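You operate a simulated robot arm through the tools that you are given. There is no shell and no other tool. Be economical: measure what you need, move in short steps, check, and stop when the job is done.

You are at the controls of a simulated robot arm. One attempt, no reset.

TASK
Turn the lamp box down to 0, switch it off and put the grey filter back in.
Fine: dial first; the blue filter goes in the free slot of the rack.

Only the result counts: the job must be done as asked and must still hold three seconds after the hand-in. Knocking over, shifting, dropping, spilling or breaking anything else fails it.

THE ROBOT
A 6-joint arm with a two-finger parallel gripper, fixed in place. Base frame: the origin is at the foot of the arm, x ahead of it, y to its left, z up; the work surface is at about z = 760. Lengths are in mm, angles in rad, forces in N, time in s.
With the tool pointing down near the work surface it reaches from about 240 to 640 mm from the base axis. Its first joint turns from -1.152 to 1.152 rad. Payload 2.7 kg.
The TCP is the grasp point between the finger pads, 23 mm short of the fingertips. In the tool frame z runs along the fingers and y along their closing line. Largest opening 94 mm; finger width 38, thickness 10; the body of the gripper, 54 by 96 mm, starts 39 mm behind the TCP.
Orientation is that of the tool frame in the base frame, as a unit quaternion [w, x, y, z]. With the fingers straight down and closing along the base's y, the tool's x points along the base's -x, its y along +y and its z along -z.

THE INTERFACE
- The arm moves only by the tool step_arm. Its argument "moves" is a list of rows, each an object (a shift or turn left out is 0, a gripper value left out holds the last) with "offset": the shift along the tool's x, y, z in cm, a list of three; "dr": the turn, a rotation vector about the tool's x, y, z in rad, a list of three; "gripper": the opening, from 0 (shut) to 1 (fully open). In form: [{"offset": [dx, dy, dz], "dr": [wx, wy, wz], "gripper": gripper}, ...]. A call has 1 to 12 rows; each row shifts and turns the commanded pose from where the row before left it, along the tool's axes as they then stand. A row lasts 0.2 s, in which the tool goes at most 50 mm and 0.15 rad; a call with a longer step from one row to the next is refused whole, and so is a gripper value outside its range. A pose out of reach is approached as far as the arm can. The call stops where the force on the tool passes 90 N (or 10 N more than at its start, if that is more) or the arm is blocked; 0.2 s more then pass. Each finger travels about 45 mm/s and halts on what it meets, pressing with about 42 N; the grip force reading is that of the motor and also rises with nothing between the fingers. The clock runs only during rows and for 0.2 s after the last one: add rows that do not move to give the fingers time. It gives the time, the measured TCP pose, the force on the tool (base axes), the opening and the grip force at its end, in the units of the frame above (readings bear some noise).
- Cameras (640 x 400 px; columns grow to the right, rows downward): "scene" is fixed at [83.5, -436.7, 1407.7]; the picture's right is [0.69, -0.73, 0.00], its down [-0.38, -0.36, -0.85] and it looks along [0.62, 0.59, -0.52] (base axes); focal length 348 px, centre (320, 200). "wrist" rides on the gripper at [86, 16, -75] in the tool frame; the picture's right is [-0.18, 0.98, 0.00], its down [-0.58, -0.11, -0.81] and it looks along [-0.79, -0.15, 0.59] (tool axes); focal length 243 px, centre (320, 200).
- get_image(camera): a new picture of that camera. The clock stands still meanwhile.
- locate(camera, pixels): for up to 12 pixels [column, row] of the newest picture of that camera ("zoom" is the newest enlarged one), the place [x, y, z] in the base frame of the surface seen there, good to about 3 mm. The clock stands still meanwhile.
- inspect(camera, box): a new picture of the part [left, top, right, bottom] of that camera's present view, enlarged. The clock stands still meanwhile.
- job_done(): hands the job in; it is judged then, once.

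Work in short steps. Measure before you move; look again where a grasp or a placing could have gone wrong, and mend it. You have 80 turns and 38 pictures in all, those below and enlarged ones among them. Open the gripper and draw the arm clear of the work before you hand the job in, unless the task says otherwise; then end with one line.

The tools are called as name(argument=value, ...) on one line, values as JSON. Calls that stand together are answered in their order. step_arm: Moves the arm, as the interface text tells. Its arguments: {"type":"object","properties":{"moves":{"type":"array","items":{"type":"object","properties":{"offset":{"type":"array","items":{"type":"number"}},"dr":{"type":"array","items":{"type":"number"}},"gripper":{"type":"number"}}}}},"required":["moves"]} The other tools are called the same way: get_image (camera) takes a picture; locate (camera, pixels) gives the place of the surface under pixels of a picture; inspect (camera, box) takes an enlarged picture of a part of a camera's view; job_done () hands the job in.

At the start:

```text
time_s: 0.0
tool_pos: [369.9, -39.4, 1204.6]
ee_rot: [0.0, 0.0, 1.0, 0.0]
force: [0.1, 0.6, -0.3]
finger_gap: 94.1
finger_force: 0.0
```

scene: 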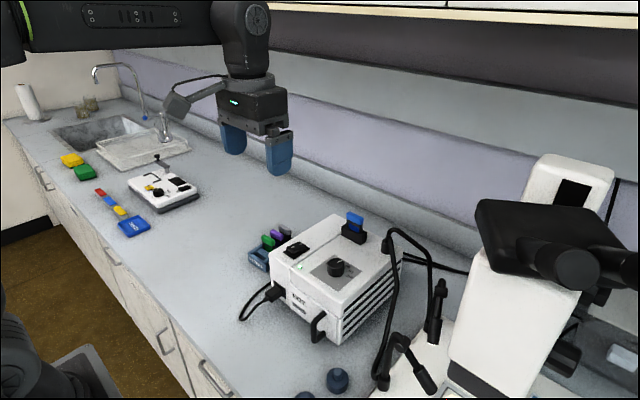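
wrist: 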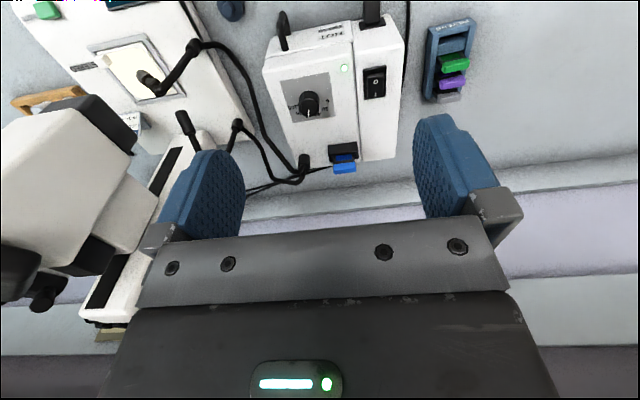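

I'll take closer looks at the lamp box and the rack in both cameras before measuring.

inspect(camera="scene", box=[230, 190, 430, 350])

inspect(camera="wrist", box=[240, 0, 500, 190])

```text
2.50 times, centred on (330, 270) of scene
```

zoom: 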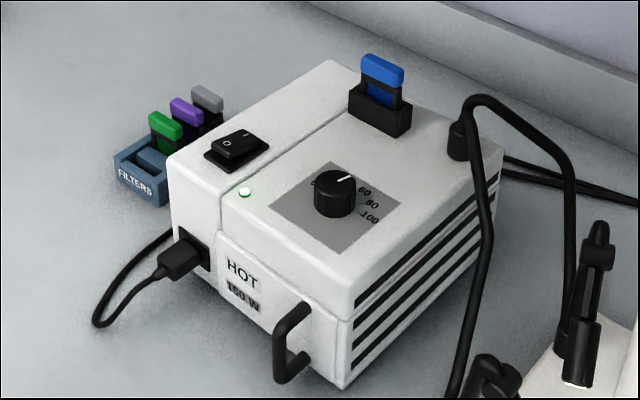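

```text
2.11 times, centred on (370, 95) of wrist
```

zoom: 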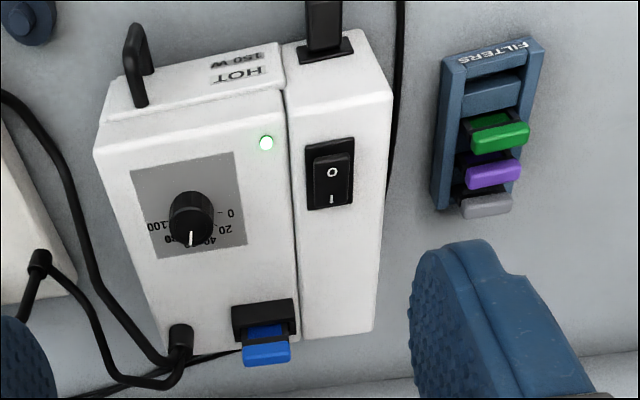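

The zoom shows the dial at about (190,218), the rocker at (330,178), the blue filter at (265,350) and the rack at (490,120), so I'll measure these.

locate(camera="zoom", pixels=[[190, 208], [192, 240], [333, 172], [330, 198], [246, 358], [290, 355], [262, 330], [240, 318], [296, 308], [110, 150], [290, 95], [150, 260]])

locate(camera="zoom", pixels=[[478, 148], [526, 140], [500, 125], [494, 172], [488, 205], [492, 95], [446, 60], [540, 42], [228, 213], [333, 145], [315, 50], [440, 205]])

```text
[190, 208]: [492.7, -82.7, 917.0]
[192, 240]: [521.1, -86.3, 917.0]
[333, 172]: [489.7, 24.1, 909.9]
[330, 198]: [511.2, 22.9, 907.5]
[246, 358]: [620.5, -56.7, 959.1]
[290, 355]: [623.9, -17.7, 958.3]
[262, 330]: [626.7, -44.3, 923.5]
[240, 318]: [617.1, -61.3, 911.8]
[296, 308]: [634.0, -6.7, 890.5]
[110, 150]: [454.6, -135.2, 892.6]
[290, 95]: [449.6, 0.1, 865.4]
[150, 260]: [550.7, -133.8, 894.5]
```

```text
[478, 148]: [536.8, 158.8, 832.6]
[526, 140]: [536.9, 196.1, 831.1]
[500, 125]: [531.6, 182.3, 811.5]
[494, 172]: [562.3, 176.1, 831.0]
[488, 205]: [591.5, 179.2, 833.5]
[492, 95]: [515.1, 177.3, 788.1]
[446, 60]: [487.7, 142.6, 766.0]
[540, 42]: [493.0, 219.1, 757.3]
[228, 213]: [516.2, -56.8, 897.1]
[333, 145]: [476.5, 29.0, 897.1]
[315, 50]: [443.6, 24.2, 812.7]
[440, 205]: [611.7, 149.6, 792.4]
```

Knob top is at z≈917 and the box top at z≈893. I'll zoom tightly on the dial scale, the rack and the blue filter to read their geometry.

inspect(camera="wrist", box=[280, 70, 344, 110])

locate(camera="zoom", pixels=[[250, 150], [330, 150], [290, 120], [290, 200], [270, 250]])

inspect(camera="wrist", box=[410, 10, 490, 110])

inspect(camera="scene", box=[240, 200, 400, 300])

```text
10.00 times, centred on (312, 90) of wrist
```

zoom: 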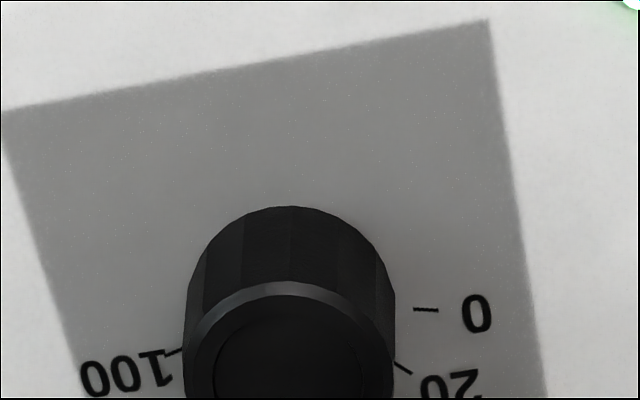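

```text
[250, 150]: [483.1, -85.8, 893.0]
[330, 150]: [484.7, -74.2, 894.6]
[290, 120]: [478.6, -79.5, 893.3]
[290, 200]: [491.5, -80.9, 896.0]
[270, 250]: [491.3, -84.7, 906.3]
```

```text
4.00 times, centred on (450, 60) of wrist
```

zoom: 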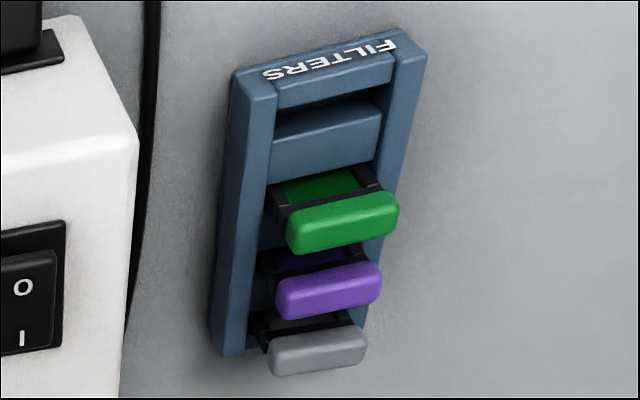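

```text
4.00 times, centred on (320, 250) of scene
```

zoom: 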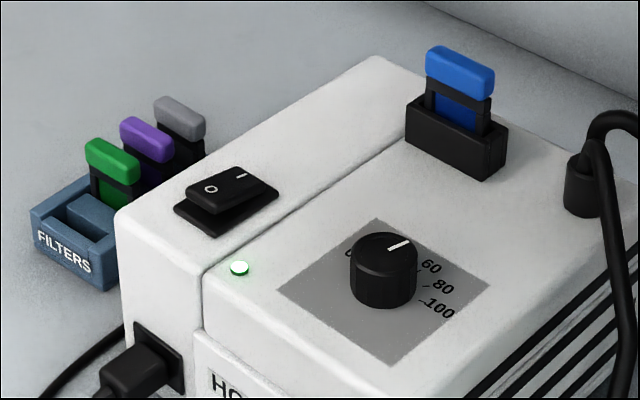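

I'll get dial coordinates from this zoom: pointer line (388,250) to (410,242), knob, 100 tick (422,300), plus the socket and filter points.

locate(camera="zoom", pixels=[[390, 249], [409, 242], [383, 250], [355, 255], [348, 253], [422, 300], [424, 287], [440, 308], [210, 189], [240, 175], [190, 200], [268, 185]])

locate(camera="zoom", pixels=[[430, 50], [490, 68], [490, 95], [430, 82], [458, 105], [408, 100], [505, 128], [484, 170], [90, 142], [135, 160], [160, 100], [203, 118]])

inspect(camera="wrist", box=[280, 80, 344, 120])

locate(camera="zoom", pixels=[[415, 210], [438, 211], [408, 270], [165, 255], [278, 320], [270, 250], [276, 190], [360, 260], [180, 260], [476, 214]])

```text
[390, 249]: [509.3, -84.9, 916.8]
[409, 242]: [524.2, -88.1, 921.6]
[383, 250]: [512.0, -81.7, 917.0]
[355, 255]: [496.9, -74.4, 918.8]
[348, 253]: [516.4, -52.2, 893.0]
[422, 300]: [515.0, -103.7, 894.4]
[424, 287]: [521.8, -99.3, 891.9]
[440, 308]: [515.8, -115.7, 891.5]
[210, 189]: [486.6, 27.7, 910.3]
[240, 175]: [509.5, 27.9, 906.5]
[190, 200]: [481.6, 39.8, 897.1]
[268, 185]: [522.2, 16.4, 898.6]
```

```text
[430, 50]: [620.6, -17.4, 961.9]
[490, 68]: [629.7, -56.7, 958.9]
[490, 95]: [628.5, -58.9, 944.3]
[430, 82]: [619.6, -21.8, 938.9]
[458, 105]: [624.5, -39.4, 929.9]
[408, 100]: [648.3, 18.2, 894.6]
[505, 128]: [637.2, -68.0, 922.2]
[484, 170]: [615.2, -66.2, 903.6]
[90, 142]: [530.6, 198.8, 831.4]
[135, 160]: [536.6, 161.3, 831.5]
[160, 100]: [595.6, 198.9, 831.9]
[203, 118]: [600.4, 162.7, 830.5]
```

```text
10.00 times, centred on (312, 100) of wrist
```

zoom: 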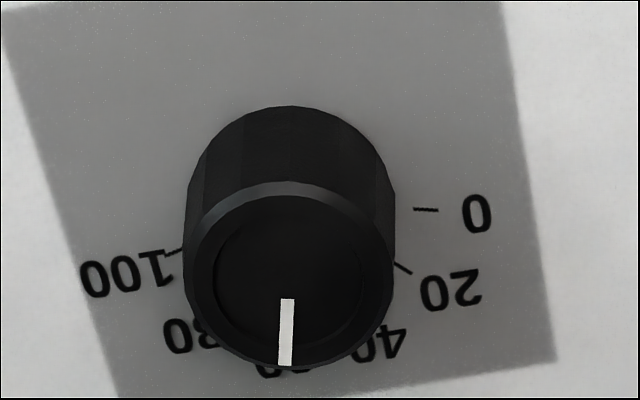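

```text
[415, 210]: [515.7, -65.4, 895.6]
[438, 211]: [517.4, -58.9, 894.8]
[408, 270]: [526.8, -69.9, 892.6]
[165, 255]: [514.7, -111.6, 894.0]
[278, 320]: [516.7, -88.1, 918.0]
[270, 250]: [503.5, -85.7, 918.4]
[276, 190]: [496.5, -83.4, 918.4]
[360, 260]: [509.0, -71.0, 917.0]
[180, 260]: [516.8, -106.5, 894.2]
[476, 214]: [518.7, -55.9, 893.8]
```

Dial centre is about (510,-83), the pointer is near -13° from +x (about 60), and the 0 tick is near +75°, so it needs about 90° CCW. Before approaching I'll check how high the cable runs.

inspect(camera="scene", box=[300, 200, 460, 300])

locate(camera="zoom", pixels=[[360, 125], [375, 120], [420, 125], [480, 160], [520, 185], [540, 230], [395, 180], [405, 260], [400, 320], [345, 180], [345, 160]])

```text
4.00 times, centred on (380, 250) of scene
```

zoom: 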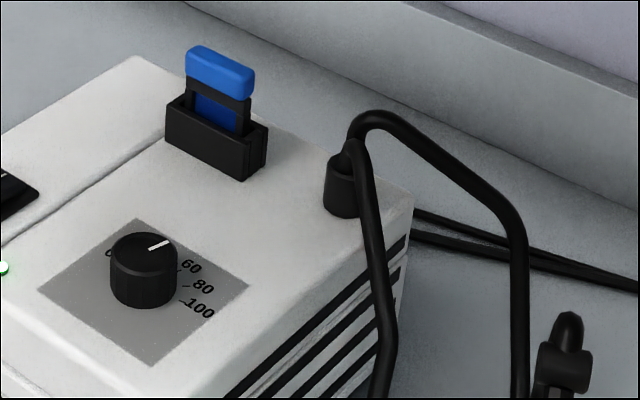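

```text
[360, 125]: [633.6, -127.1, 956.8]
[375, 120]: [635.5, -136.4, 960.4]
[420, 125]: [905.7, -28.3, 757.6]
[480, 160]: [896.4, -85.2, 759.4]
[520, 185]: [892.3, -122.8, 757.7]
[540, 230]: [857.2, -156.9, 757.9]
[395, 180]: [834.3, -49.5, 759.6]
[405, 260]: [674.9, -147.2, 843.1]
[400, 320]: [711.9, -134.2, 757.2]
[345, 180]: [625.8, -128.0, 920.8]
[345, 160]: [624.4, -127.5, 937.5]
```

The cable is at about (630,-128) and clear of the dial. I'll move above the dial at z≈1000, partly closing the gripper.

step_arm(moves=[{"offset": [-2.335, -0.727, 3.41], "gripper": 0.6}, {"offset": [-2.335, -0.727, 3.41]}, {"offset": [-2.335, -0.727, 3.41]}, {"offset": [-2.335, -0.727, 3.41]}, {"offset": [-2.335, -0.727, 3.41]}, {"offset": [-2.335, -0.727, 3.41]}, {}, {}])

step_arm(moves=[{"dr": [0, 0, 0.145]}, {"dr": [0, 0, 0.145]}, {"dr": [0, 0, 0.145]}, {"dr": [0, 0, 0.145]}, {"dr": [0, 0, 0.145]}, {"dr": [0, 0, 0.145]}, {"dr": [0, 0, 0.145]}, {"dr": [0, 0, 0.145]}, {"dr": [0, 0, 0.145]}, {"dr": [0, 0, 0.145]}, {}, {}])

```text
time_s: 1.8
tool_pos: [509.2, -85.4, 1000.7]
ee_rot: [0.0, 0.0, 1.0, 0.0]
force: [0.5, -1.0, 0.6]
finger_gap: 56.4
finger_force: 0.1
```

```text
time_s: 4.4
tool_pos: [510.9, -83.9, 998.9]
ee_rot: [0.001, 0.664, 0.748, 0.0]
force: [0.1, -0.7, -0.2]
finger_gap: 56.3
finger_force: 0.1
```

The tool turned as expected to about -1.45 rad. I'll look with the wrist camera at how the fingers line up over the knob.

get_image(camera="wrist")

get_image(camera="scene")

```text
28 pictures are left
```

wrist: 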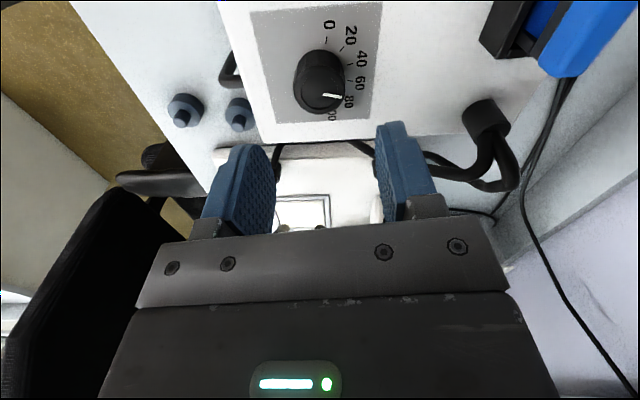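

```text
27 pictures are left
```

scene: 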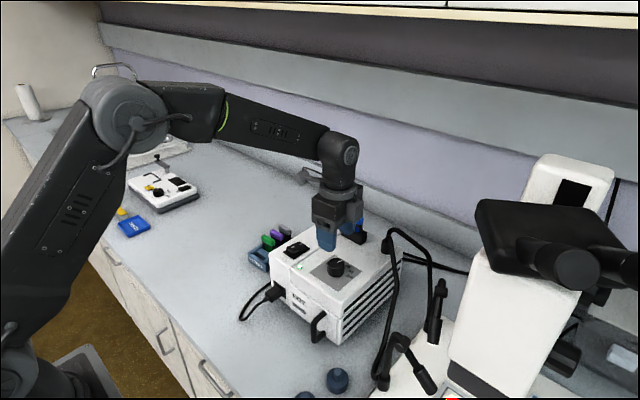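

The knob is at wrist (320,82) with the 0 tick at (326,42); I'll measure the ticks and knob here for angles.

inspect(camera="wrist", box=[256, 5, 384, 125])

```text
3.33 times, centred on (320, 65) of wrist
```

zoom: 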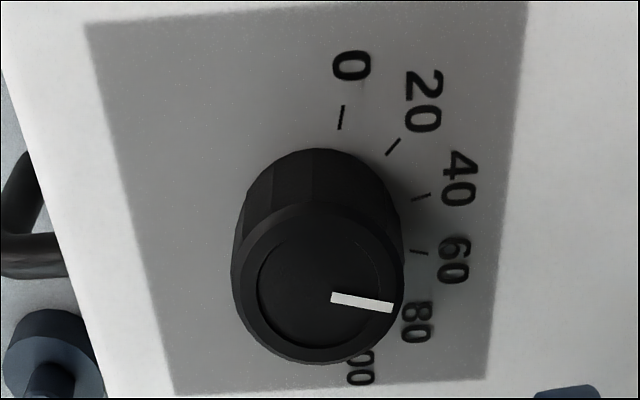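

Now I'll locate the ticks, the pointer and the knob rim.

locate(camera="zoom", pixels=[[341, 118], [393, 147], [421, 197], [418, 253], [335, 298], [389, 308], [240, 280], [399, 285], [322, 208], [315, 357]])

```text
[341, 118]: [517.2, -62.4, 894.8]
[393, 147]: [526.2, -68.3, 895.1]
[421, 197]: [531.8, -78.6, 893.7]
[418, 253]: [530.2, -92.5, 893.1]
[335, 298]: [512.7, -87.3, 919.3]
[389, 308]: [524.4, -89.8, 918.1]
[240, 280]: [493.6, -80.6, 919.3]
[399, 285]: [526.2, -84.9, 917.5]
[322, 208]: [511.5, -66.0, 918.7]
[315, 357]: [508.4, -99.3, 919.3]
```

Centre is (510.5,-84) and ticks run +75° (0), 45° (20), 15° (40), -15° (60), with the pointer at about -18°. I'll descend to z≈922 and close on the knob.

step_arm(moves=[{"offset": [0, 0, 3]}, {"offset": [0, 0, 3]}, {"offset": [0, 0, 1.7]}, {}, {"gripper": 0.2}, {}, {}, {}])

```text
time_s: 6.2
tool_pos: [510.0, -84.3, 923.9]
ee_rot: [0.0, 0.663, 0.748, 0.001]
force: [15.0, 0.2, -8.2]
finger_gap: 35.6
finger_force: 45.4
```

The knob is gripped at a 35.6 mm gap. I'll turn it CCW seen from above (tool z negative) by 1.5 rad.

step_arm(moves=[{"dr": [0, 0, -0.15]}, {"dr": [0, 0, -0.15]}, {"dr": [0, 0, -0.15]}, {"dr": [0, 0, -0.15]}, {"dr": [0, 0, -0.15]}, {"dr": [0, 0, -0.15]}, {"dr": [0, 0, -0.15]}, {"dr": [0, 0, -0.15]}, {"dr": [0, 0, -0.15]}, {"dr": [0, 0, -0.15]}, {}])

inspect(camera="wrist", box=[220, 60, 460, 210])

```text
time_s: 8.6
tool_pos: [509.8, -85.9, 924.1]
ee_rot: [-0.002, -0.025, 1.0, 0.0]
force: [-15.4, -15.0, -5.4]
finger_gap: 35.7
finger_force: 44.9
```

```text
2.67 times, centred on (340, 135) of wrist
```

zoom: 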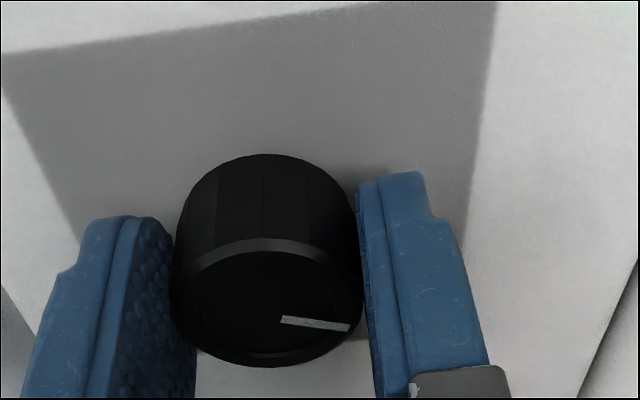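

The pointer now runs (283,320) to (349,328) in the zoom; I'll measure it.

locate(camera="zoom", pixels=[[285, 320], [347, 327], [268, 155], [185, 290], [359, 290]])

```text
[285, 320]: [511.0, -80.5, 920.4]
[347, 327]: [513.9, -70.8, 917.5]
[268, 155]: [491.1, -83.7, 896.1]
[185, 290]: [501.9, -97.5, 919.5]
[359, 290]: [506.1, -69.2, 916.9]
```

The pointer is at about 74°, close to the 0 tick. I'll release, rise, and compare the pointer with the tick.

step_arm(moves=[{"gripper": 0.6}, {}, {}, {"offset": [0, 0, -3]}, {"offset": [0, 0, -3]}, {"offset": [0, 0, -3]}, {"offset": [3, 0, -2]}, {}])

inspect(camera="wrist", box=[240, 0, 400, 100])

```text
time_s: 10.4
tool_pos: [482.2, -85.9, 1032.0]
ee_rot: [0.0, -0.025, 1.0, 0.0]
force: [-0.8, -0.5, -0.1]
finger_gap: 56.5
finger_force: 0.1
```

```text
4.00 times, centred on (320, 50) of wrist
```

zoom: 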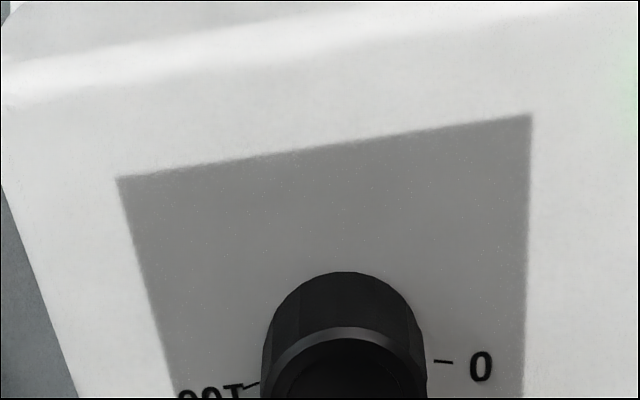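

The pointer is out of the crop, so I'll look a little lower, and take a tight scene zoom too.

inspect(camera="wrist", box=[280, 70, 376, 130])

locate(camera="zoom", pixels=[[466, 135], [440, 135], [400, 170], [330, 170], [300, 165], [380, 170], [360, 170]])

inspect(camera="scene", box=[304, 240, 368, 290])

```text
6.67 times, centred on (328, 100) of wrist
```

zoom: 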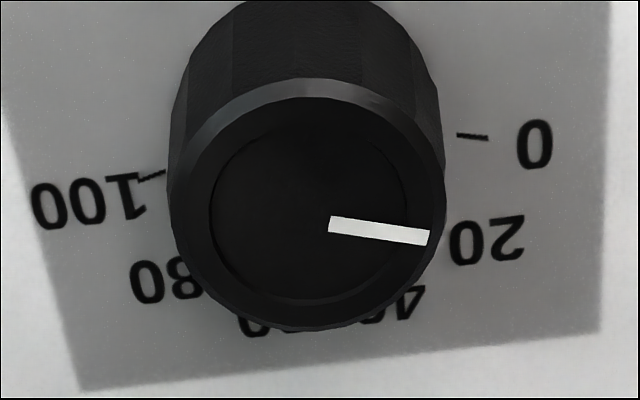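

```text
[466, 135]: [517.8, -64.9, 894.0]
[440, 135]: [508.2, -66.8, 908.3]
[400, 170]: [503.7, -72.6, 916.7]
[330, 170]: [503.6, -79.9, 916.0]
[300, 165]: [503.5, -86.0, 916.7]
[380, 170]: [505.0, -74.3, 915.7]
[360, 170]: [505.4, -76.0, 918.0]
```

```text
8.00 times, centred on (336, 265) of scene
```

zoom: 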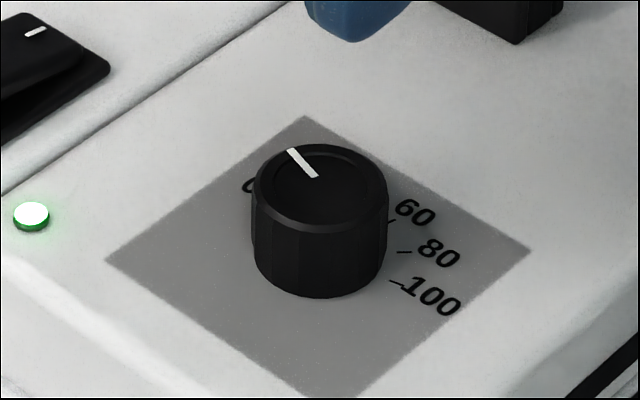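

By geometry the pointer is at about 71–73° and the 0 tick at 75°, so it's 2–4° short. I'll go back down, regrip and turn about 0.06 rad more.

step_arm(moves=[{"offset": [-2.88, 0, 2]}, {"offset": [0, 0, 3]}, {"offset": [0, 0, 3]}, {"offset": [0, 0, 2.8]}, {}, {"gripper": 0.2}, {}, {}, {}, {"dr": [0, 0, -0.03]}, {"dr": [0, 0, -0.03]}, {}])

inspect(camera="wrist", box=[268, 110, 396, 210])

```text
time_s: 13.0
tool_pos: [510.6, -84.4, 926.6]
ee_rot: [0.0, -0.054, 0.999, 0.0]
force: [5.1, -15.2, -3.4]
finger_gap: 35.6
finger_force: 44.7
```

```text
4.00 times, centred on (332, 160) of wrist
```

zoom: 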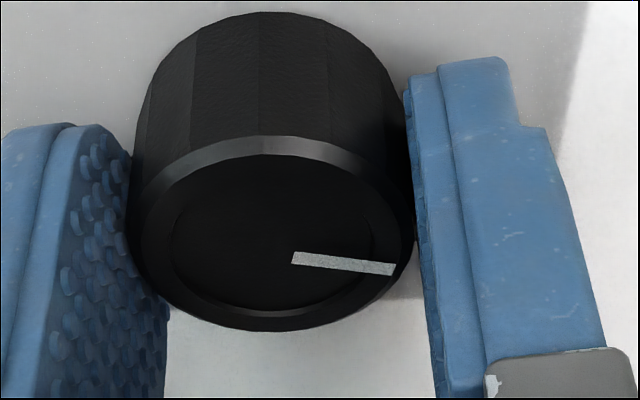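

By projection the pointer is now at about 75–77°. I'll release, rise and compare it again.

step_arm(moves=[{"gripper": 0.6}, {}, {}, {"offset": [0, 0, -3]}, {"offset": [0, 0, -3]}, {"offset": [0, 0, -3]}, {"offset": [3, 0, -3]}, {}])

inspect(camera="wrist", box=[280, 65, 376, 125])

```text
time_s: 14.8
tool_pos: [480.6, -91.1, 1044.5]
ee_rot: [0.0, -0.055, 0.998, -0.001]
force: [-1.1, 0.4, -0.5]
finger_gap: 56.4
finger_force: 0.0
```

```text
6.67 times, centred on (328, 95) of wrist
```

zoom: 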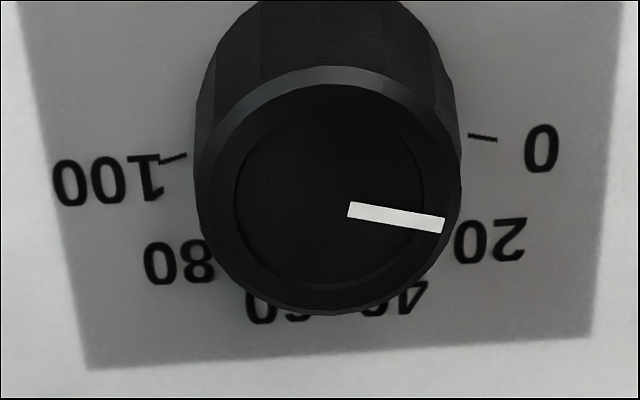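

The pointer (75.9°) and the 0 tick (75.6°) agree, so the dial is at 0. Next is the rocker: square the tool up, close the fingers and move over the O end at about (474,27).

step_arm(moves=[{"dr": [0, 0, 0.109], "gripper": 0}, {"offset": [0.22, 3.94, 1]}, {"offset": [0.22, 3.94, 1]}, {"offset": [0.22, 3.94, 1]}, {"offset": [0, 0, 2]}, {"offset": [0, 0, 2]}, {}, {}])

inspect(camera="wrist", box=[240, 40, 400, 160])

```text
time_s: 16.6
tool_pos: [474.1, 34.3, 975.3]
ee_rot: [0.0, 0.001, 1.0, 0.0]
force: [0.4, 0.2, 0.4]
finger_gap: 0.0
finger_force: 42.6
```

```text
3.33 times, centred on (320, 100) of wrist
```

zoom: 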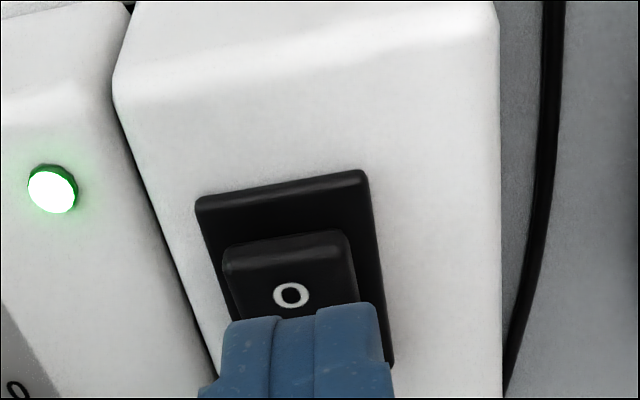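

TCP is at y=34, a bit to the side of the rocker, so I'll measure the rocker edges (225..355, rows 240-300).

locate(camera="zoom", pixels=[[228, 265], [350, 250], [285, 245], [288, 296], [300, 325], [350, 330], [290, 270]])

```text
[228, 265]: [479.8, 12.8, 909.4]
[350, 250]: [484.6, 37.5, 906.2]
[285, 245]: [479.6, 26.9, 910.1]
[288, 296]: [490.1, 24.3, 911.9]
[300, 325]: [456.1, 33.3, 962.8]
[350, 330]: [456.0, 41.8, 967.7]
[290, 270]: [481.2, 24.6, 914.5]
```

The rocker is centred at y≈26 with its O end at x≈479–490. I'll shift 8 mm, descend and press in small steps, with the force stop as the guard.

step_arm(moves=[{"offset": [0, -0.8, 1.5]}, {"offset": [0, 0, 2]}, {"offset": [0, 0, 0.4]}, {"offset": [0, 0, 0.2]}, {"offset": [0, 0, 0.2]}, {"offset": [0, 0, 0.2]}, {"offset": [0, 0, 0.2]}])

inspect(camera="wrist", box=[180, 40, 420, 190])

```text
time_s: 18.2
tool_pos: [472.3, 23.8, 931.7]
ee_rot: [0.003, 0.001, 1.0, -0.001]
force: [-23.7, 0.4, 45.9]
finger_gap: 0.0
finger_force: 42.3
```

```text
2.67 times, centred on (300, 115) of wrist
```

zoom: 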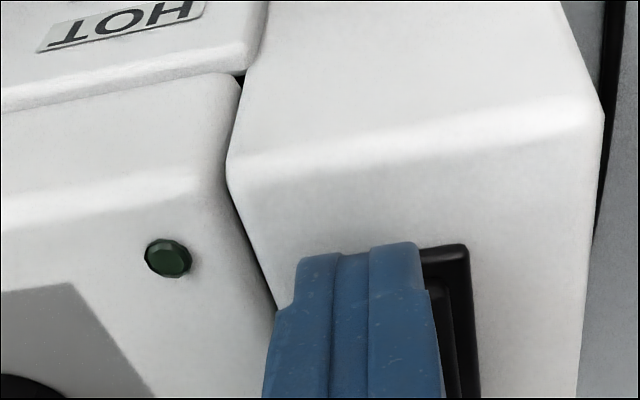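

The LED has gone dark and the O end is pressed with 46 N. I'll lift off, open the gripper and move above the blue filter at (622,-38).

step_arm(moves=[{"offset": [0, 0, -3.5]}, {"offset": [0, 0, -3.5]}, {"offset": [0, 0, -3.5], "gripper": 0.65}, {"offset": [-3.75, -1.55, 0]}, {"offset": [-3.75, -1.55, 0]}, {"offset": [-3.75, -1.55, 0]}, {"offset": [-3.75, -1.55, 0]}, {}, {}])

get_image(camera="wrist")

inspect(camera="scene", box=[240, 190, 400, 290])

```text
time_s: 20.2
tool_pos: [621.3, -40.6, 1033.0]
ee_rot: [0.001, 0.001, 1.0, 0.0]
force: [-0.3, 0.9, -0.3]
finger_gap: 61.1
finger_force: 0.0
```

```text
17 pictures are left
```

wrist: 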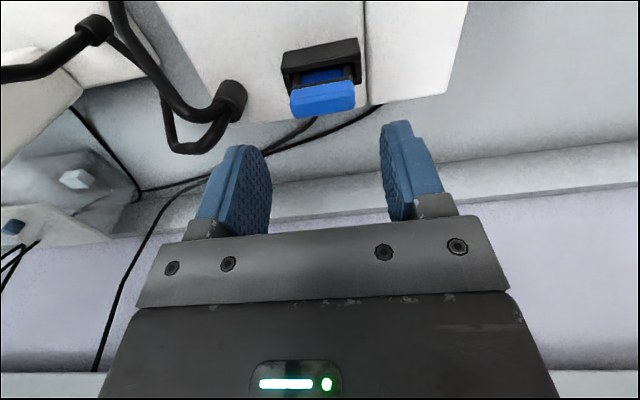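

```text
4.00 times, centred on (320, 240) of scene
```

zoom: 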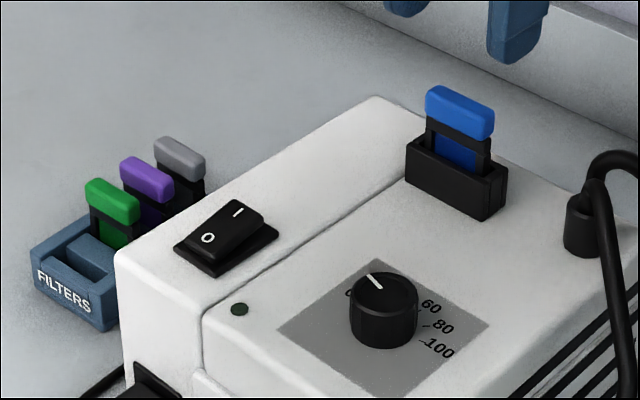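

The switch is off (O side down, LED dark). Now I'll measure the blue handle precisely in the wrist view.

locate(camera="wrist", pixels=[[291, 100], [354, 92], [293, 90], [350, 82], [322, 88], [322, 95], [322, 76], [283, 60], [357, 45], [240, 90], [185, 152], [328, 112]])

locate(camera="zoom", pixels=[[440, 92], [460, 100], [480, 108], [494, 118], [455, 128], [490, 140], [432, 88], [455, 160], [450, 180], [500, 185]])

```text
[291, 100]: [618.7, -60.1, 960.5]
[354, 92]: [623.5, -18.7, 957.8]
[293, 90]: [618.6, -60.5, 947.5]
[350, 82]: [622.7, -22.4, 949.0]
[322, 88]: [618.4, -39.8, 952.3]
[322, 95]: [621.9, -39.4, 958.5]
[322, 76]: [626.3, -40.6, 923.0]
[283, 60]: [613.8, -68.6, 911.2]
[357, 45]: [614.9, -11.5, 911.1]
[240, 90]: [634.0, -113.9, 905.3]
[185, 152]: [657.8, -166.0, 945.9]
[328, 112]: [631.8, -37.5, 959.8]
```

```text
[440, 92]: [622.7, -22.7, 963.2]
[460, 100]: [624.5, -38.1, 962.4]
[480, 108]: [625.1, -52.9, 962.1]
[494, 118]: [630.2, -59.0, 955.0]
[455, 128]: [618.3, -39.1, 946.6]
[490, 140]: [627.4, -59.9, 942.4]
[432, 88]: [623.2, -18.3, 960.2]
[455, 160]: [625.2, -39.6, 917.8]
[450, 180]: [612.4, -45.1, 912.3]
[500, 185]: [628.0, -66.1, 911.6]
```

Handle spans x 618.5–632, y -60.5..-18.5, z 943–961. I'll descend to TCP z≈952 at y≈-39.5, x≈622 (slightly off-centre for neighbour clearance later) and close.

step_arm(moves=[{"offset": [-0.07, 0.1, 3]}, {"offset": [0, 0, 3]}, {"offset": [0, 0, 2.1]}, {}, {"gripper": 0.2}, {}, {}, {}, {}])

```text
time_s: 22.2
tool_pos: [623.3, -38.2, 953.3]
ee_rot: [0.0, 0.0, 1.0, 0.0]
force: [-0.1, -0.6, 0.1]
finger_gap: 42.7
finger_force: 42.1
```

Gripped at 42.7 mm with no side force. I'll lift straight up.

step_arm(moves=[{"offset": [0, 0, -1]}, {"offset": [0, 0, -2]}, {"offset": [0, 0, -3]}, {"offset": [0, 0, -3]}, {"offset": [0, 0, -3]}, {}])

get_image(camera="scene")

```text
time_s: 23.6
tool_pos: [613.4, -39.0, 1069.7]
ee_rot: [0.0, 0.0, 1.0, 0.0]
force: [0.1, 0.1, -0.5]
finger_gap: 43.0
finger_force: 42.2
out of reach, approached as far as the arm can: row 5
```

```text
15 pictures are left
```

scene: 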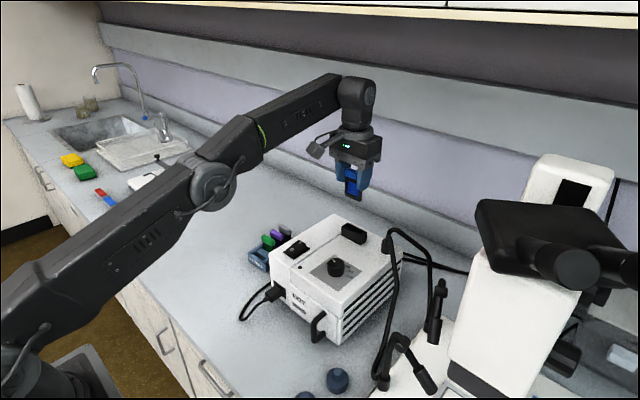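

The filter is out. I'll pull back in x and go over to a spot where the wrist camera sees the rack, then measure the slots and the filter's lower end.

step_arm(moves=[{"offset": [4, 0, 0]}, {"offset": [4, 2, 0]}, {"offset": [4, 4, 0]}, {"offset": [0, 4.8, 0]}, {"offset": [0, 4.8, 0]}, {"offset": [0, 4.8, 0]}, {}, {}])

inspect(camera="wrist", box=[220, 0, 412, 120])

inspect(camera="scene", box=[232, 130, 392, 280])

```text
refused: row 3 steps farther than a row can; nothing moved
```

```text
3.33 times, centred on (316, 60) of wrist
```

zoom: 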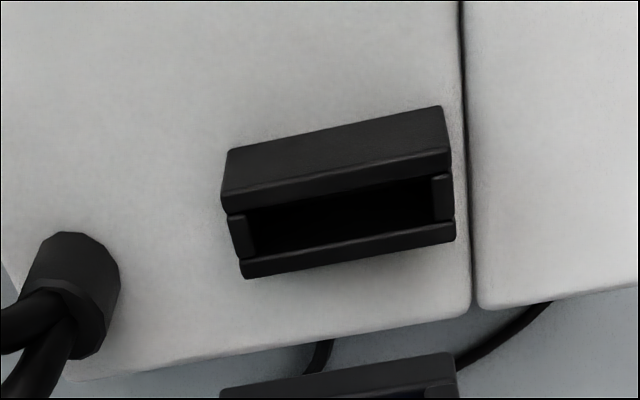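

```text
2.67 times, centred on (312, 205) of scene
```

zoom: 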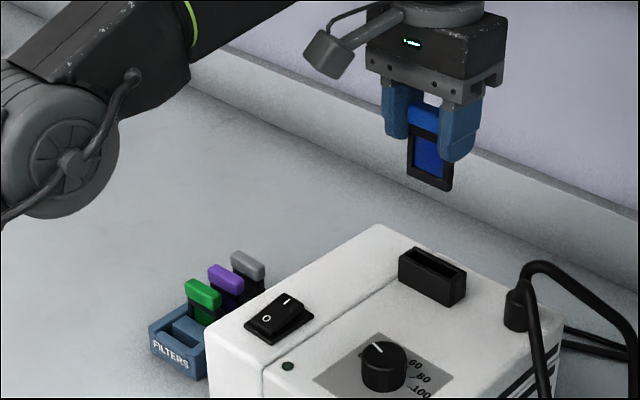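

That move was refused and nothing moved. I'll measure the held filter (handle top and bottom edge) and the rack in this scene zoom.

locate(camera="zoom", pixels=[[425, 112], [408, 175], [450, 190], [430, 182], [430, 160], [160, 325], [205, 283], [225, 268], [250, 255], [185, 322], [195, 315], [400, 265]])

step_arm(moves=[{"offset": [4, 0, 0]}, {"offset": [4, 2, 0]}, {"offset": [2.6, 4, 0]}, {"offset": [0, 4.8, 0]}, {"offset": [0, 4.8, 0]}, {"offset": [0, 4.8, 0]}, {"offset": [3, 0, 0]}, {}])

inspect(camera="wrist", box=[220, 0, 412, 120])

```text
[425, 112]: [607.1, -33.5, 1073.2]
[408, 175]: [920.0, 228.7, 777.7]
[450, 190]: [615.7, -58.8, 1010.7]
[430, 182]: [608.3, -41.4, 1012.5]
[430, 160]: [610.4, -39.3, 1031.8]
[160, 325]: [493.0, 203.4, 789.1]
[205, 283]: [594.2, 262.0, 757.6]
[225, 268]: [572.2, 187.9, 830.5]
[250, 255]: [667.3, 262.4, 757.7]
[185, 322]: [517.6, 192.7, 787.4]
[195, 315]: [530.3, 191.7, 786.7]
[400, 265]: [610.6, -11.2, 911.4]
```

```text
time_s: 25.4
tool_pos: [477.5, 167.7, 1069.9]
ee_rot: [0.0, 0.0, 1.0, 0.0]
force: [0.0, 0.0, 0.5]
finger_gap: 42.7
finger_force: 41.5
```

```text
3.33 times, centred on (316, 60) of wrist
```

zoom: 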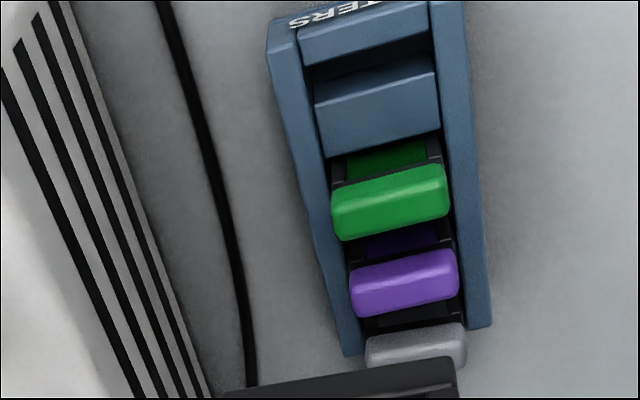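

The rack is in view: the free slot lies between the front wall (row ~60) and the first divider (row ~75). I'll measure the slot edges and handles.

locate(camera="zoom", pixels=[[370, 35], [370, 62], [370, 75], [375, 95], [380, 120], [383, 145], [385, 192], [390, 215], [403, 270], [408, 292], [415, 335], [420, 352]])

locate(camera="zoom", pixels=[[302, 55], [318, 85], [432, 30], [437, 70], [280, 60], [450, 60], [333, 210], [448, 192], [351, 285], [458, 275], [480, 300], [350, 345]])

inspect(camera="wrist", box=[290, 0, 370, 50])

```text
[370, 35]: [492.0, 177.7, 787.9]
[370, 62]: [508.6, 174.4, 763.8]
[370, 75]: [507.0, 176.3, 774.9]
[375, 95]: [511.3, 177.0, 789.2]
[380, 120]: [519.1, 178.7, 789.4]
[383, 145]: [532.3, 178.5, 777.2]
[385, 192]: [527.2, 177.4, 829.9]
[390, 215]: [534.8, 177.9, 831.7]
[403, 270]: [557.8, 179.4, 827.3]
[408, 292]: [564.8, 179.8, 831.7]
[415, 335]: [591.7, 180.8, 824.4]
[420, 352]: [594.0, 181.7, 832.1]
```

```text
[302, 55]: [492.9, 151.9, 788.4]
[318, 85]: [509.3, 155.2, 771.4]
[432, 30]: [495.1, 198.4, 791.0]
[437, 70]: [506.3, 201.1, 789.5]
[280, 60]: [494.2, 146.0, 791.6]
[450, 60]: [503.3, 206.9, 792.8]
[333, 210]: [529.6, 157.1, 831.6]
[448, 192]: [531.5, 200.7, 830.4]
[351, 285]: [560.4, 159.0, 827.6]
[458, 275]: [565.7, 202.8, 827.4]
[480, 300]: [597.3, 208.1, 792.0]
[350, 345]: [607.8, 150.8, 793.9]
```

```text
8.00 times, centred on (330, 25) of wrist
```

zoom: 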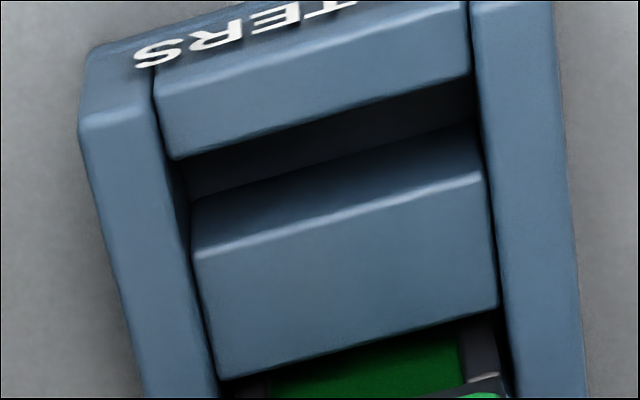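

The free slot shows clearly: front wall's rear edge along (175,158)–(470,75), divider's front edge along (200,250)–(480,175). I'll locate points just on these rims.

locate(camera="zoom", pixels=[[180, 148], [320, 110], [460, 68], [205, 262], [345, 222], [480, 184], [215, 370], [350, 335], [490, 298], [330, 55], [120, 110], [180, 220]])

```text
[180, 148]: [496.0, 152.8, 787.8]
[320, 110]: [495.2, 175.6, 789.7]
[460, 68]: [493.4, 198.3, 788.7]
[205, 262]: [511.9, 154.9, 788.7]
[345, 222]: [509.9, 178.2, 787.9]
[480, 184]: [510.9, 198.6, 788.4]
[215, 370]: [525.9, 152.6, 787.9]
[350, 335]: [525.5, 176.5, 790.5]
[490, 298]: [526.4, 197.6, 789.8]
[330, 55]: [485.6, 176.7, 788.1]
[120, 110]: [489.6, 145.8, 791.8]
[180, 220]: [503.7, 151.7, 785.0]
```

Free slot spans x 495.5–510, y 152.5–199 (centre ≈ (502.8,177)), rim z≈789. I'll bring the filter above it at TCP z≈890 and check alignment.

step_arm(moves=[{"offset": [-2.3, 0.93, 2]}, {"offset": [0, 0, 4]}, {"offset": [0, 0, 4]}, {"offset": [0, 0, 4]}, {"offset": [0, 0, 4]}, {}, {}])

inspect(camera="wrist", box=[240, 0, 432, 160])

inspect(camera="scene", box=[220, 190, 320, 280])

```text
time_s: 27.0
tool_pos: [501.6, 177.4, 891.4]
ee_rot: [0.001, 0.0, 1.0, -0.001]
force: [1.0, -0.4, -1.3]
finger_gap: 42.9
finger_force: 42.3
```

```text
2.50 times, centred on (336, 80) of wrist
```

zoom: 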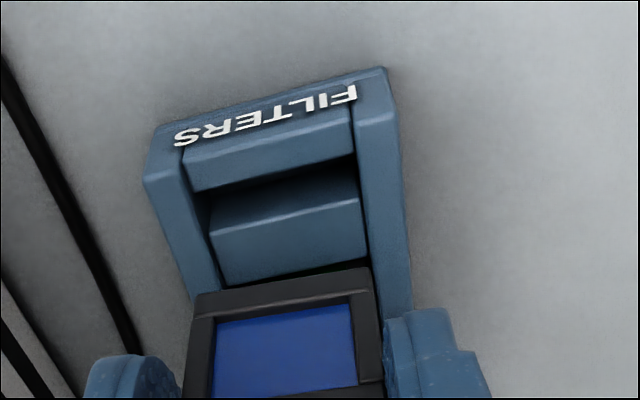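

```text
4.44 times, centred on (270, 235) of scene
```

zoom: 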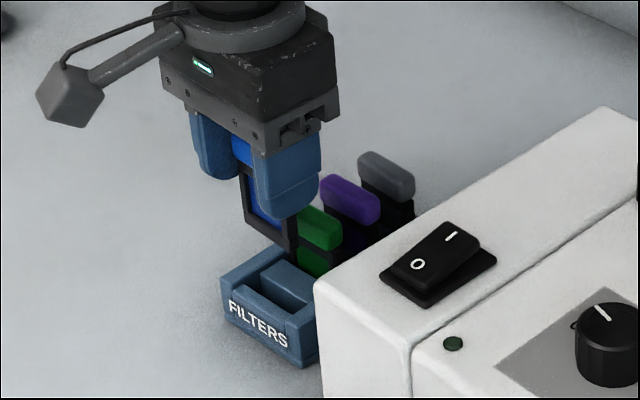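

I'll locate the held frame's bottom edge (245,222)–(290,248) and the slot rims in the scene zoom.

locate(camera="zoom", pixels=[[248, 221], [284, 245], [246, 200], [243, 180], [292, 240], [270, 235], [262, 265], [285, 262], [245, 290], [290, 318]])

get_image(camera="wrist")

locate(camera="wrist", pixels=[[290, 119], [352, 110], [320, 116], [322, 128], [290, 150], [355, 130], [300, 70], [345, 59], [300, 90], [345, 80], [324, 150]])

```text
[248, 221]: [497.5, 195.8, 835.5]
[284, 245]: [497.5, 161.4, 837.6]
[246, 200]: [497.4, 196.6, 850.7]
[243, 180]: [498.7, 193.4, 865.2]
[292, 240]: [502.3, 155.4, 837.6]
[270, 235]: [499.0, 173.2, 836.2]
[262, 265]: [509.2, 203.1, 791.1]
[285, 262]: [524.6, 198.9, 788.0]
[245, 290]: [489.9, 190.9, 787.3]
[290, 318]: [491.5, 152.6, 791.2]
```

```text
8 pictures are left
```

wrist: 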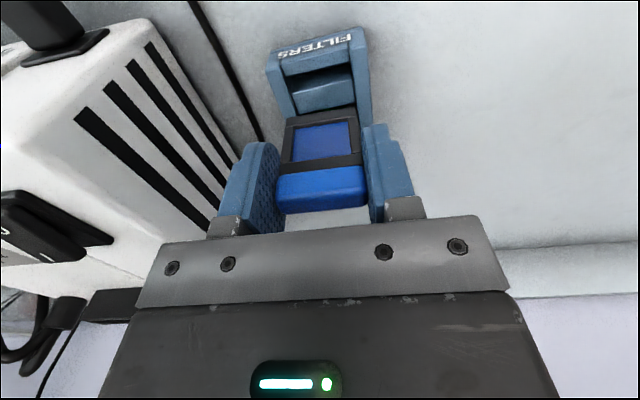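

```text
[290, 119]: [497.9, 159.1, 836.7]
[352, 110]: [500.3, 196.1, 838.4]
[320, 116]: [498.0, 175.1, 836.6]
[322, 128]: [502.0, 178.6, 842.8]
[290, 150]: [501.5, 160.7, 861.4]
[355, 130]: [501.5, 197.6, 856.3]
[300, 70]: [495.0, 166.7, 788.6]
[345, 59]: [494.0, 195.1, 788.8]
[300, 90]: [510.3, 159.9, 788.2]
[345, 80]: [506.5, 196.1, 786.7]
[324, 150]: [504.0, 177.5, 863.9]
```

Frame front face is at x≈498.5, bottom z≈835, y≈156–199; the slot is x 495–510, y 152–200. That's aligned to within about 1 mm, so I'll shift -0.7 mm in y and lower until about 10 mm into the slot.

step_arm(moves=[{"offset": [0, -0.07, 2]}, {"offset": [0, 0, 2]}, {"offset": [0, 0, 0.5]}, {"offset": [0, 0, 0.5]}, {"offset": [0, 0, 0.5]}, {}])

```text
time_s: 28.4
tool_pos: [500.0, 175.2, 833.3]
ee_rot: [0.0, 0.0, 1.0, 0.0]
force: [-2.7, 0.2, 0.3]
finger_gap: 43.0
finger_force: 42.0
```

The bottom is about 12 mm into the slot with under 3 N. I'll lower the rest in small steps.

step_arm(moves=[{"offset": [0, 0, 0.4]}, {"offset": [0, 0, 0.4]}, {"offset": [0, 0, 0.2]}, {}])

```text
time_s: 29.4
tool_pos: [501.5, 174.0, 824.2]
ee_rot: [0.0, 0.0, 1.0, 0.0]
force: [-2.1, 0.0, 0.4]
finger_gap: 42.9
finger_force: 41.8
```

There's no seating force yet, so I'll keep going down in 2 mm steps.

step_arm(moves=[{"offset": [0, 0, 0.15]}, {"offset": [0, 0, 0.15]}, {}])

```text
time_s: 30.2
tool_pos: [501.3, 175.8, 822.8]
ee_rot: [0.002, -0.001, 1.0, 0.001]
force: [-3.5, -3.4, 22.0]
finger_gap: 43.0
finger_force: 42.6
```

Seated (22 N upward). I'll open, lift and move over the grey filter.

step_arm(moves=[{"gripper": 0.6}, {}, {"offset": [0, 0, -2]}, {"offset": [0, 0, -4]}, {"offset": [0, 0, -4]}, {"offset": [-3.2, 0.05, 0]}, {"offset": [-3.2, 0.05, 0]}, {"offset": [-3.2, 0.05, 0]}, {}])

get_image(camera="wrist")

inspect(camera="scene", box=[235, 190, 325, 280])

```text
time_s: 32.2
tool_pos: [595.9, 176.4, 923.5]
ee_rot: [-0.001, 0.0, 1.0, -0.001]
force: [-0.3, 0.7, 0.5]
finger_gap: 56.6
finger_force: 0.1
```

```text
7 pictures are left
```

wrist: 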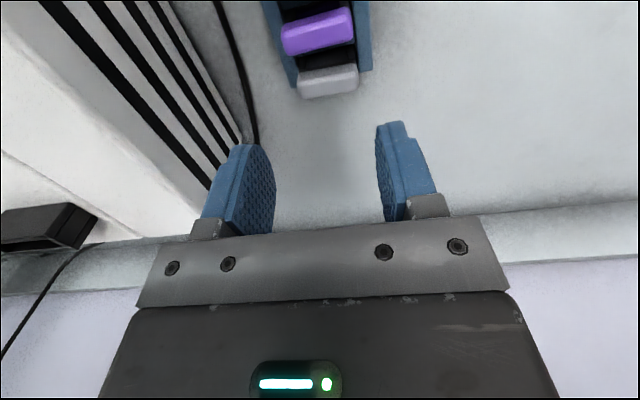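

```text
4.44 times, centred on (280, 235) of scene
```

zoom: 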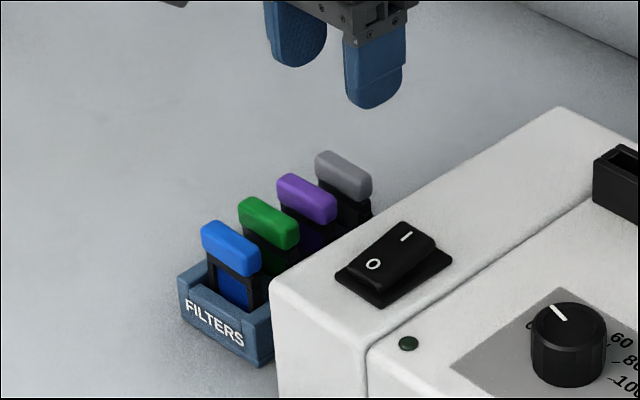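

Blue is seated level with the others. I'll measure the grey handle in the wrist view (300–358, rows 70–95) and the handle heights.

locate(camera="wrist", pixels=[[301, 85], [356, 78], [330, 72], [330, 82], [330, 92], [320, 42], [310, 94], [355, 86]])

locate(camera="zoom", pixels=[[318, 155], [368, 180], [345, 165], [342, 180], [308, 190], [268, 213], [232, 238], [205, 226], [258, 252]])

```text
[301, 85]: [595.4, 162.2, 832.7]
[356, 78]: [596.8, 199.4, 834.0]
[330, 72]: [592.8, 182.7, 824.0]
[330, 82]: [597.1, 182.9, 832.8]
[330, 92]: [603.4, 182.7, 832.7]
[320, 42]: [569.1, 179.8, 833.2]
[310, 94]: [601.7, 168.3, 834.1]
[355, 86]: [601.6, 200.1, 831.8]
```

```text
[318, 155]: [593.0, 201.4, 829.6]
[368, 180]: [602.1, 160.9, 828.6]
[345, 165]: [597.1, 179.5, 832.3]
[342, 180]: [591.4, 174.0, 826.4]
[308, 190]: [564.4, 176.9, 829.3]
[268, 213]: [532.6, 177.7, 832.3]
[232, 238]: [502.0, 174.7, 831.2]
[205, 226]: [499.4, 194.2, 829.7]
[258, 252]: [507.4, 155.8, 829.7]
```

Grey handle spans x 592–605, y 160–202, top z 833. I'll descend to (599,180.5,824) and close.

step_arm(moves=[{"offset": [-0.25, 0.4, 3]}, {"offset": [0, 0, 4]}, {"offset": [0, 0, 2.95]}, {}, {"gripper": 0.2}, {}, {}, {}])

```text
time_s: 34.0
tool_pos: [598.8, 185.3, 823.0]
ee_rot: [0.0, 0.0, 1.0, 0.0]
force: [0.2, -2.2, 0.0]
finger_gap: 42.8
finger_force: 42.4
```

Gripped at 42.8 mm with low force. I'll lift straight up.

step_arm(moves=[{"offset": [0, 0, -1]}, {"offset": [0, 0, -2]}, {"offset": [0, 0, -3]}, {"offset": [0, 0, -4]}, {"offset": [0, 0, -4]}, {}])

```text
time_s: 35.4
tool_pos: [598.2, 179.5, 963.7]
ee_rot: [0.0, 0.0, 1.0, 0.001]
force: [0.4, -0.3, -0.7]
finger_gap: 42.8
finger_force: 41.4
```

Grey is out. I'll carry it at z≈1010 to just above the lamp socket at about (624,-39.5).

step_arm(moves=[{"offset": [0, 0, -4.6]}, {"offset": [0, -4.38, 0]}, {"offset": [0, -4.38, 0]}, {"offset": [0, -4.38, 0]}, {"offset": [0, -4.38, 0]}, {"offset": [0, -4.38, 0]}, {"offset": [-2.6, 0, 0]}, {}, {}])

get_image(camera="wrist")

inspect(camera="scene", box=[310, 170, 400, 260])

```text
time_s: 37.4
tool_pos: [625.3, -39.9, 1010.9]
ee_rot: [0.0, -0.001, 1.0, 0.0]
force: [0.3, 0.5, -0.5]
finger_gap: 42.8
finger_force: 41.8
```

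```text
5 pictures are left
```

wrist: 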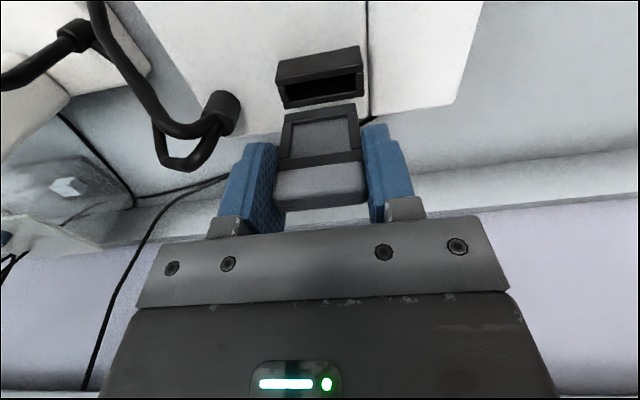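

```text
4.44 times, centred on (355, 215) of scene
```

zoom: 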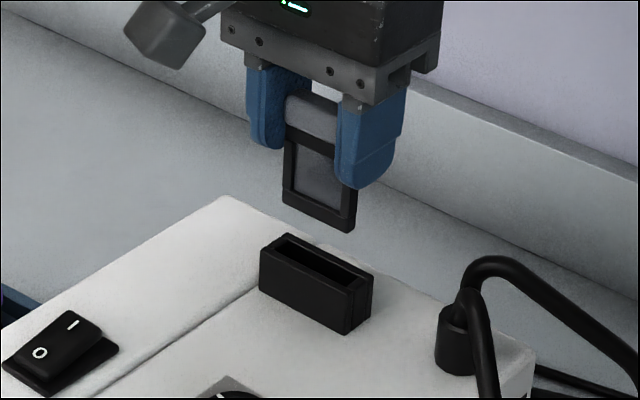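

I'll measure the held frame's bottom edge and the socket rims in both pictures.

locate(camera="wrist", pixels=[[288, 117], [352, 108], [320, 113], [286, 135], [356, 128], [280, 82], [355, 68], [320, 77], [287, 106], [361, 94], [325, 100], [284, 95]])

locate(camera="zoom", pixels=[[287, 200], [345, 226], [315, 213], [352, 225], [262, 255], [305, 278], [345, 292], [280, 237], [325, 255], [365, 272], [270, 246], [361, 281]])

```text
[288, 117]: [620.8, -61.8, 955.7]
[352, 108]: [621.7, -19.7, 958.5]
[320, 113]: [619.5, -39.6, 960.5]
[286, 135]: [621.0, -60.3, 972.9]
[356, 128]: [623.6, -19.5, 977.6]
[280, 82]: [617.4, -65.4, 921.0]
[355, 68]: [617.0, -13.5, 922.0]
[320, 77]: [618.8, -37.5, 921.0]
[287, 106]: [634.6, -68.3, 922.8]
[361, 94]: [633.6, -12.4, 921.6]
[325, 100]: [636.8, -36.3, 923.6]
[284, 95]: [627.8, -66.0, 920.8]
```

```text
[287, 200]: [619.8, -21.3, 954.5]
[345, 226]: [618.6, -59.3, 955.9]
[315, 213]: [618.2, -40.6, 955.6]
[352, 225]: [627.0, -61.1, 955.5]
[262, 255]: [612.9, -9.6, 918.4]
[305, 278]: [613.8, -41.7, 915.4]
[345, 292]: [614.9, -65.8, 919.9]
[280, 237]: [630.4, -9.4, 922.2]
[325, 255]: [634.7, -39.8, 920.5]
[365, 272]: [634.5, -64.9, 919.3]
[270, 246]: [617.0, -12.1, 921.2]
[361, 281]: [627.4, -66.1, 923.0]
```

Frame centre is about (623.5,-40.5) and the slot centre about (625.5,-39.5). I'll shift +1.8 mm x and +0.8 mm y, then lower to about 8 mm into the socket.

step_arm(moves=[{"offset": [-0.18, 0.08, 1]}, {"offset": [0, 0, 1.5]}, {"offset": [0, 0, 0.5]}, {"offset": [0, 0, 0.4]}, {"offset": [0, 0, 0.4]}, {"offset": [0, 0, 0.3]}, {}])

```text
time_s: 39.0
tool_pos: [627.7, -39.4, 966.2]
ee_rot: [0.0, 0.0, 1.0, 0.001]
force: [-0.6, 0.3, 0.7]
finger_gap: 42.8
finger_force: 41.4
```

There's no force, and the bottom (~z 909) is below the rim at 921, so it's in. I'll continue down to seating.

step_arm(moves=[{"offset": [0, 0, 0.4]}, {"offset": [0, 0, 0.4]}, {"offset": [0, 0, 0.2]}, {"offset": [0, 0, 0.15]}, {}])

```text
time_s: 40.2
tool_pos: [629.1, -38.5, 956.0]
ee_rot: [0.0, 0.001, 1.0, 0.001]
force: [-0.2, -0.5, -0.2]
finger_gap: 42.8
finger_force: 41.3
```

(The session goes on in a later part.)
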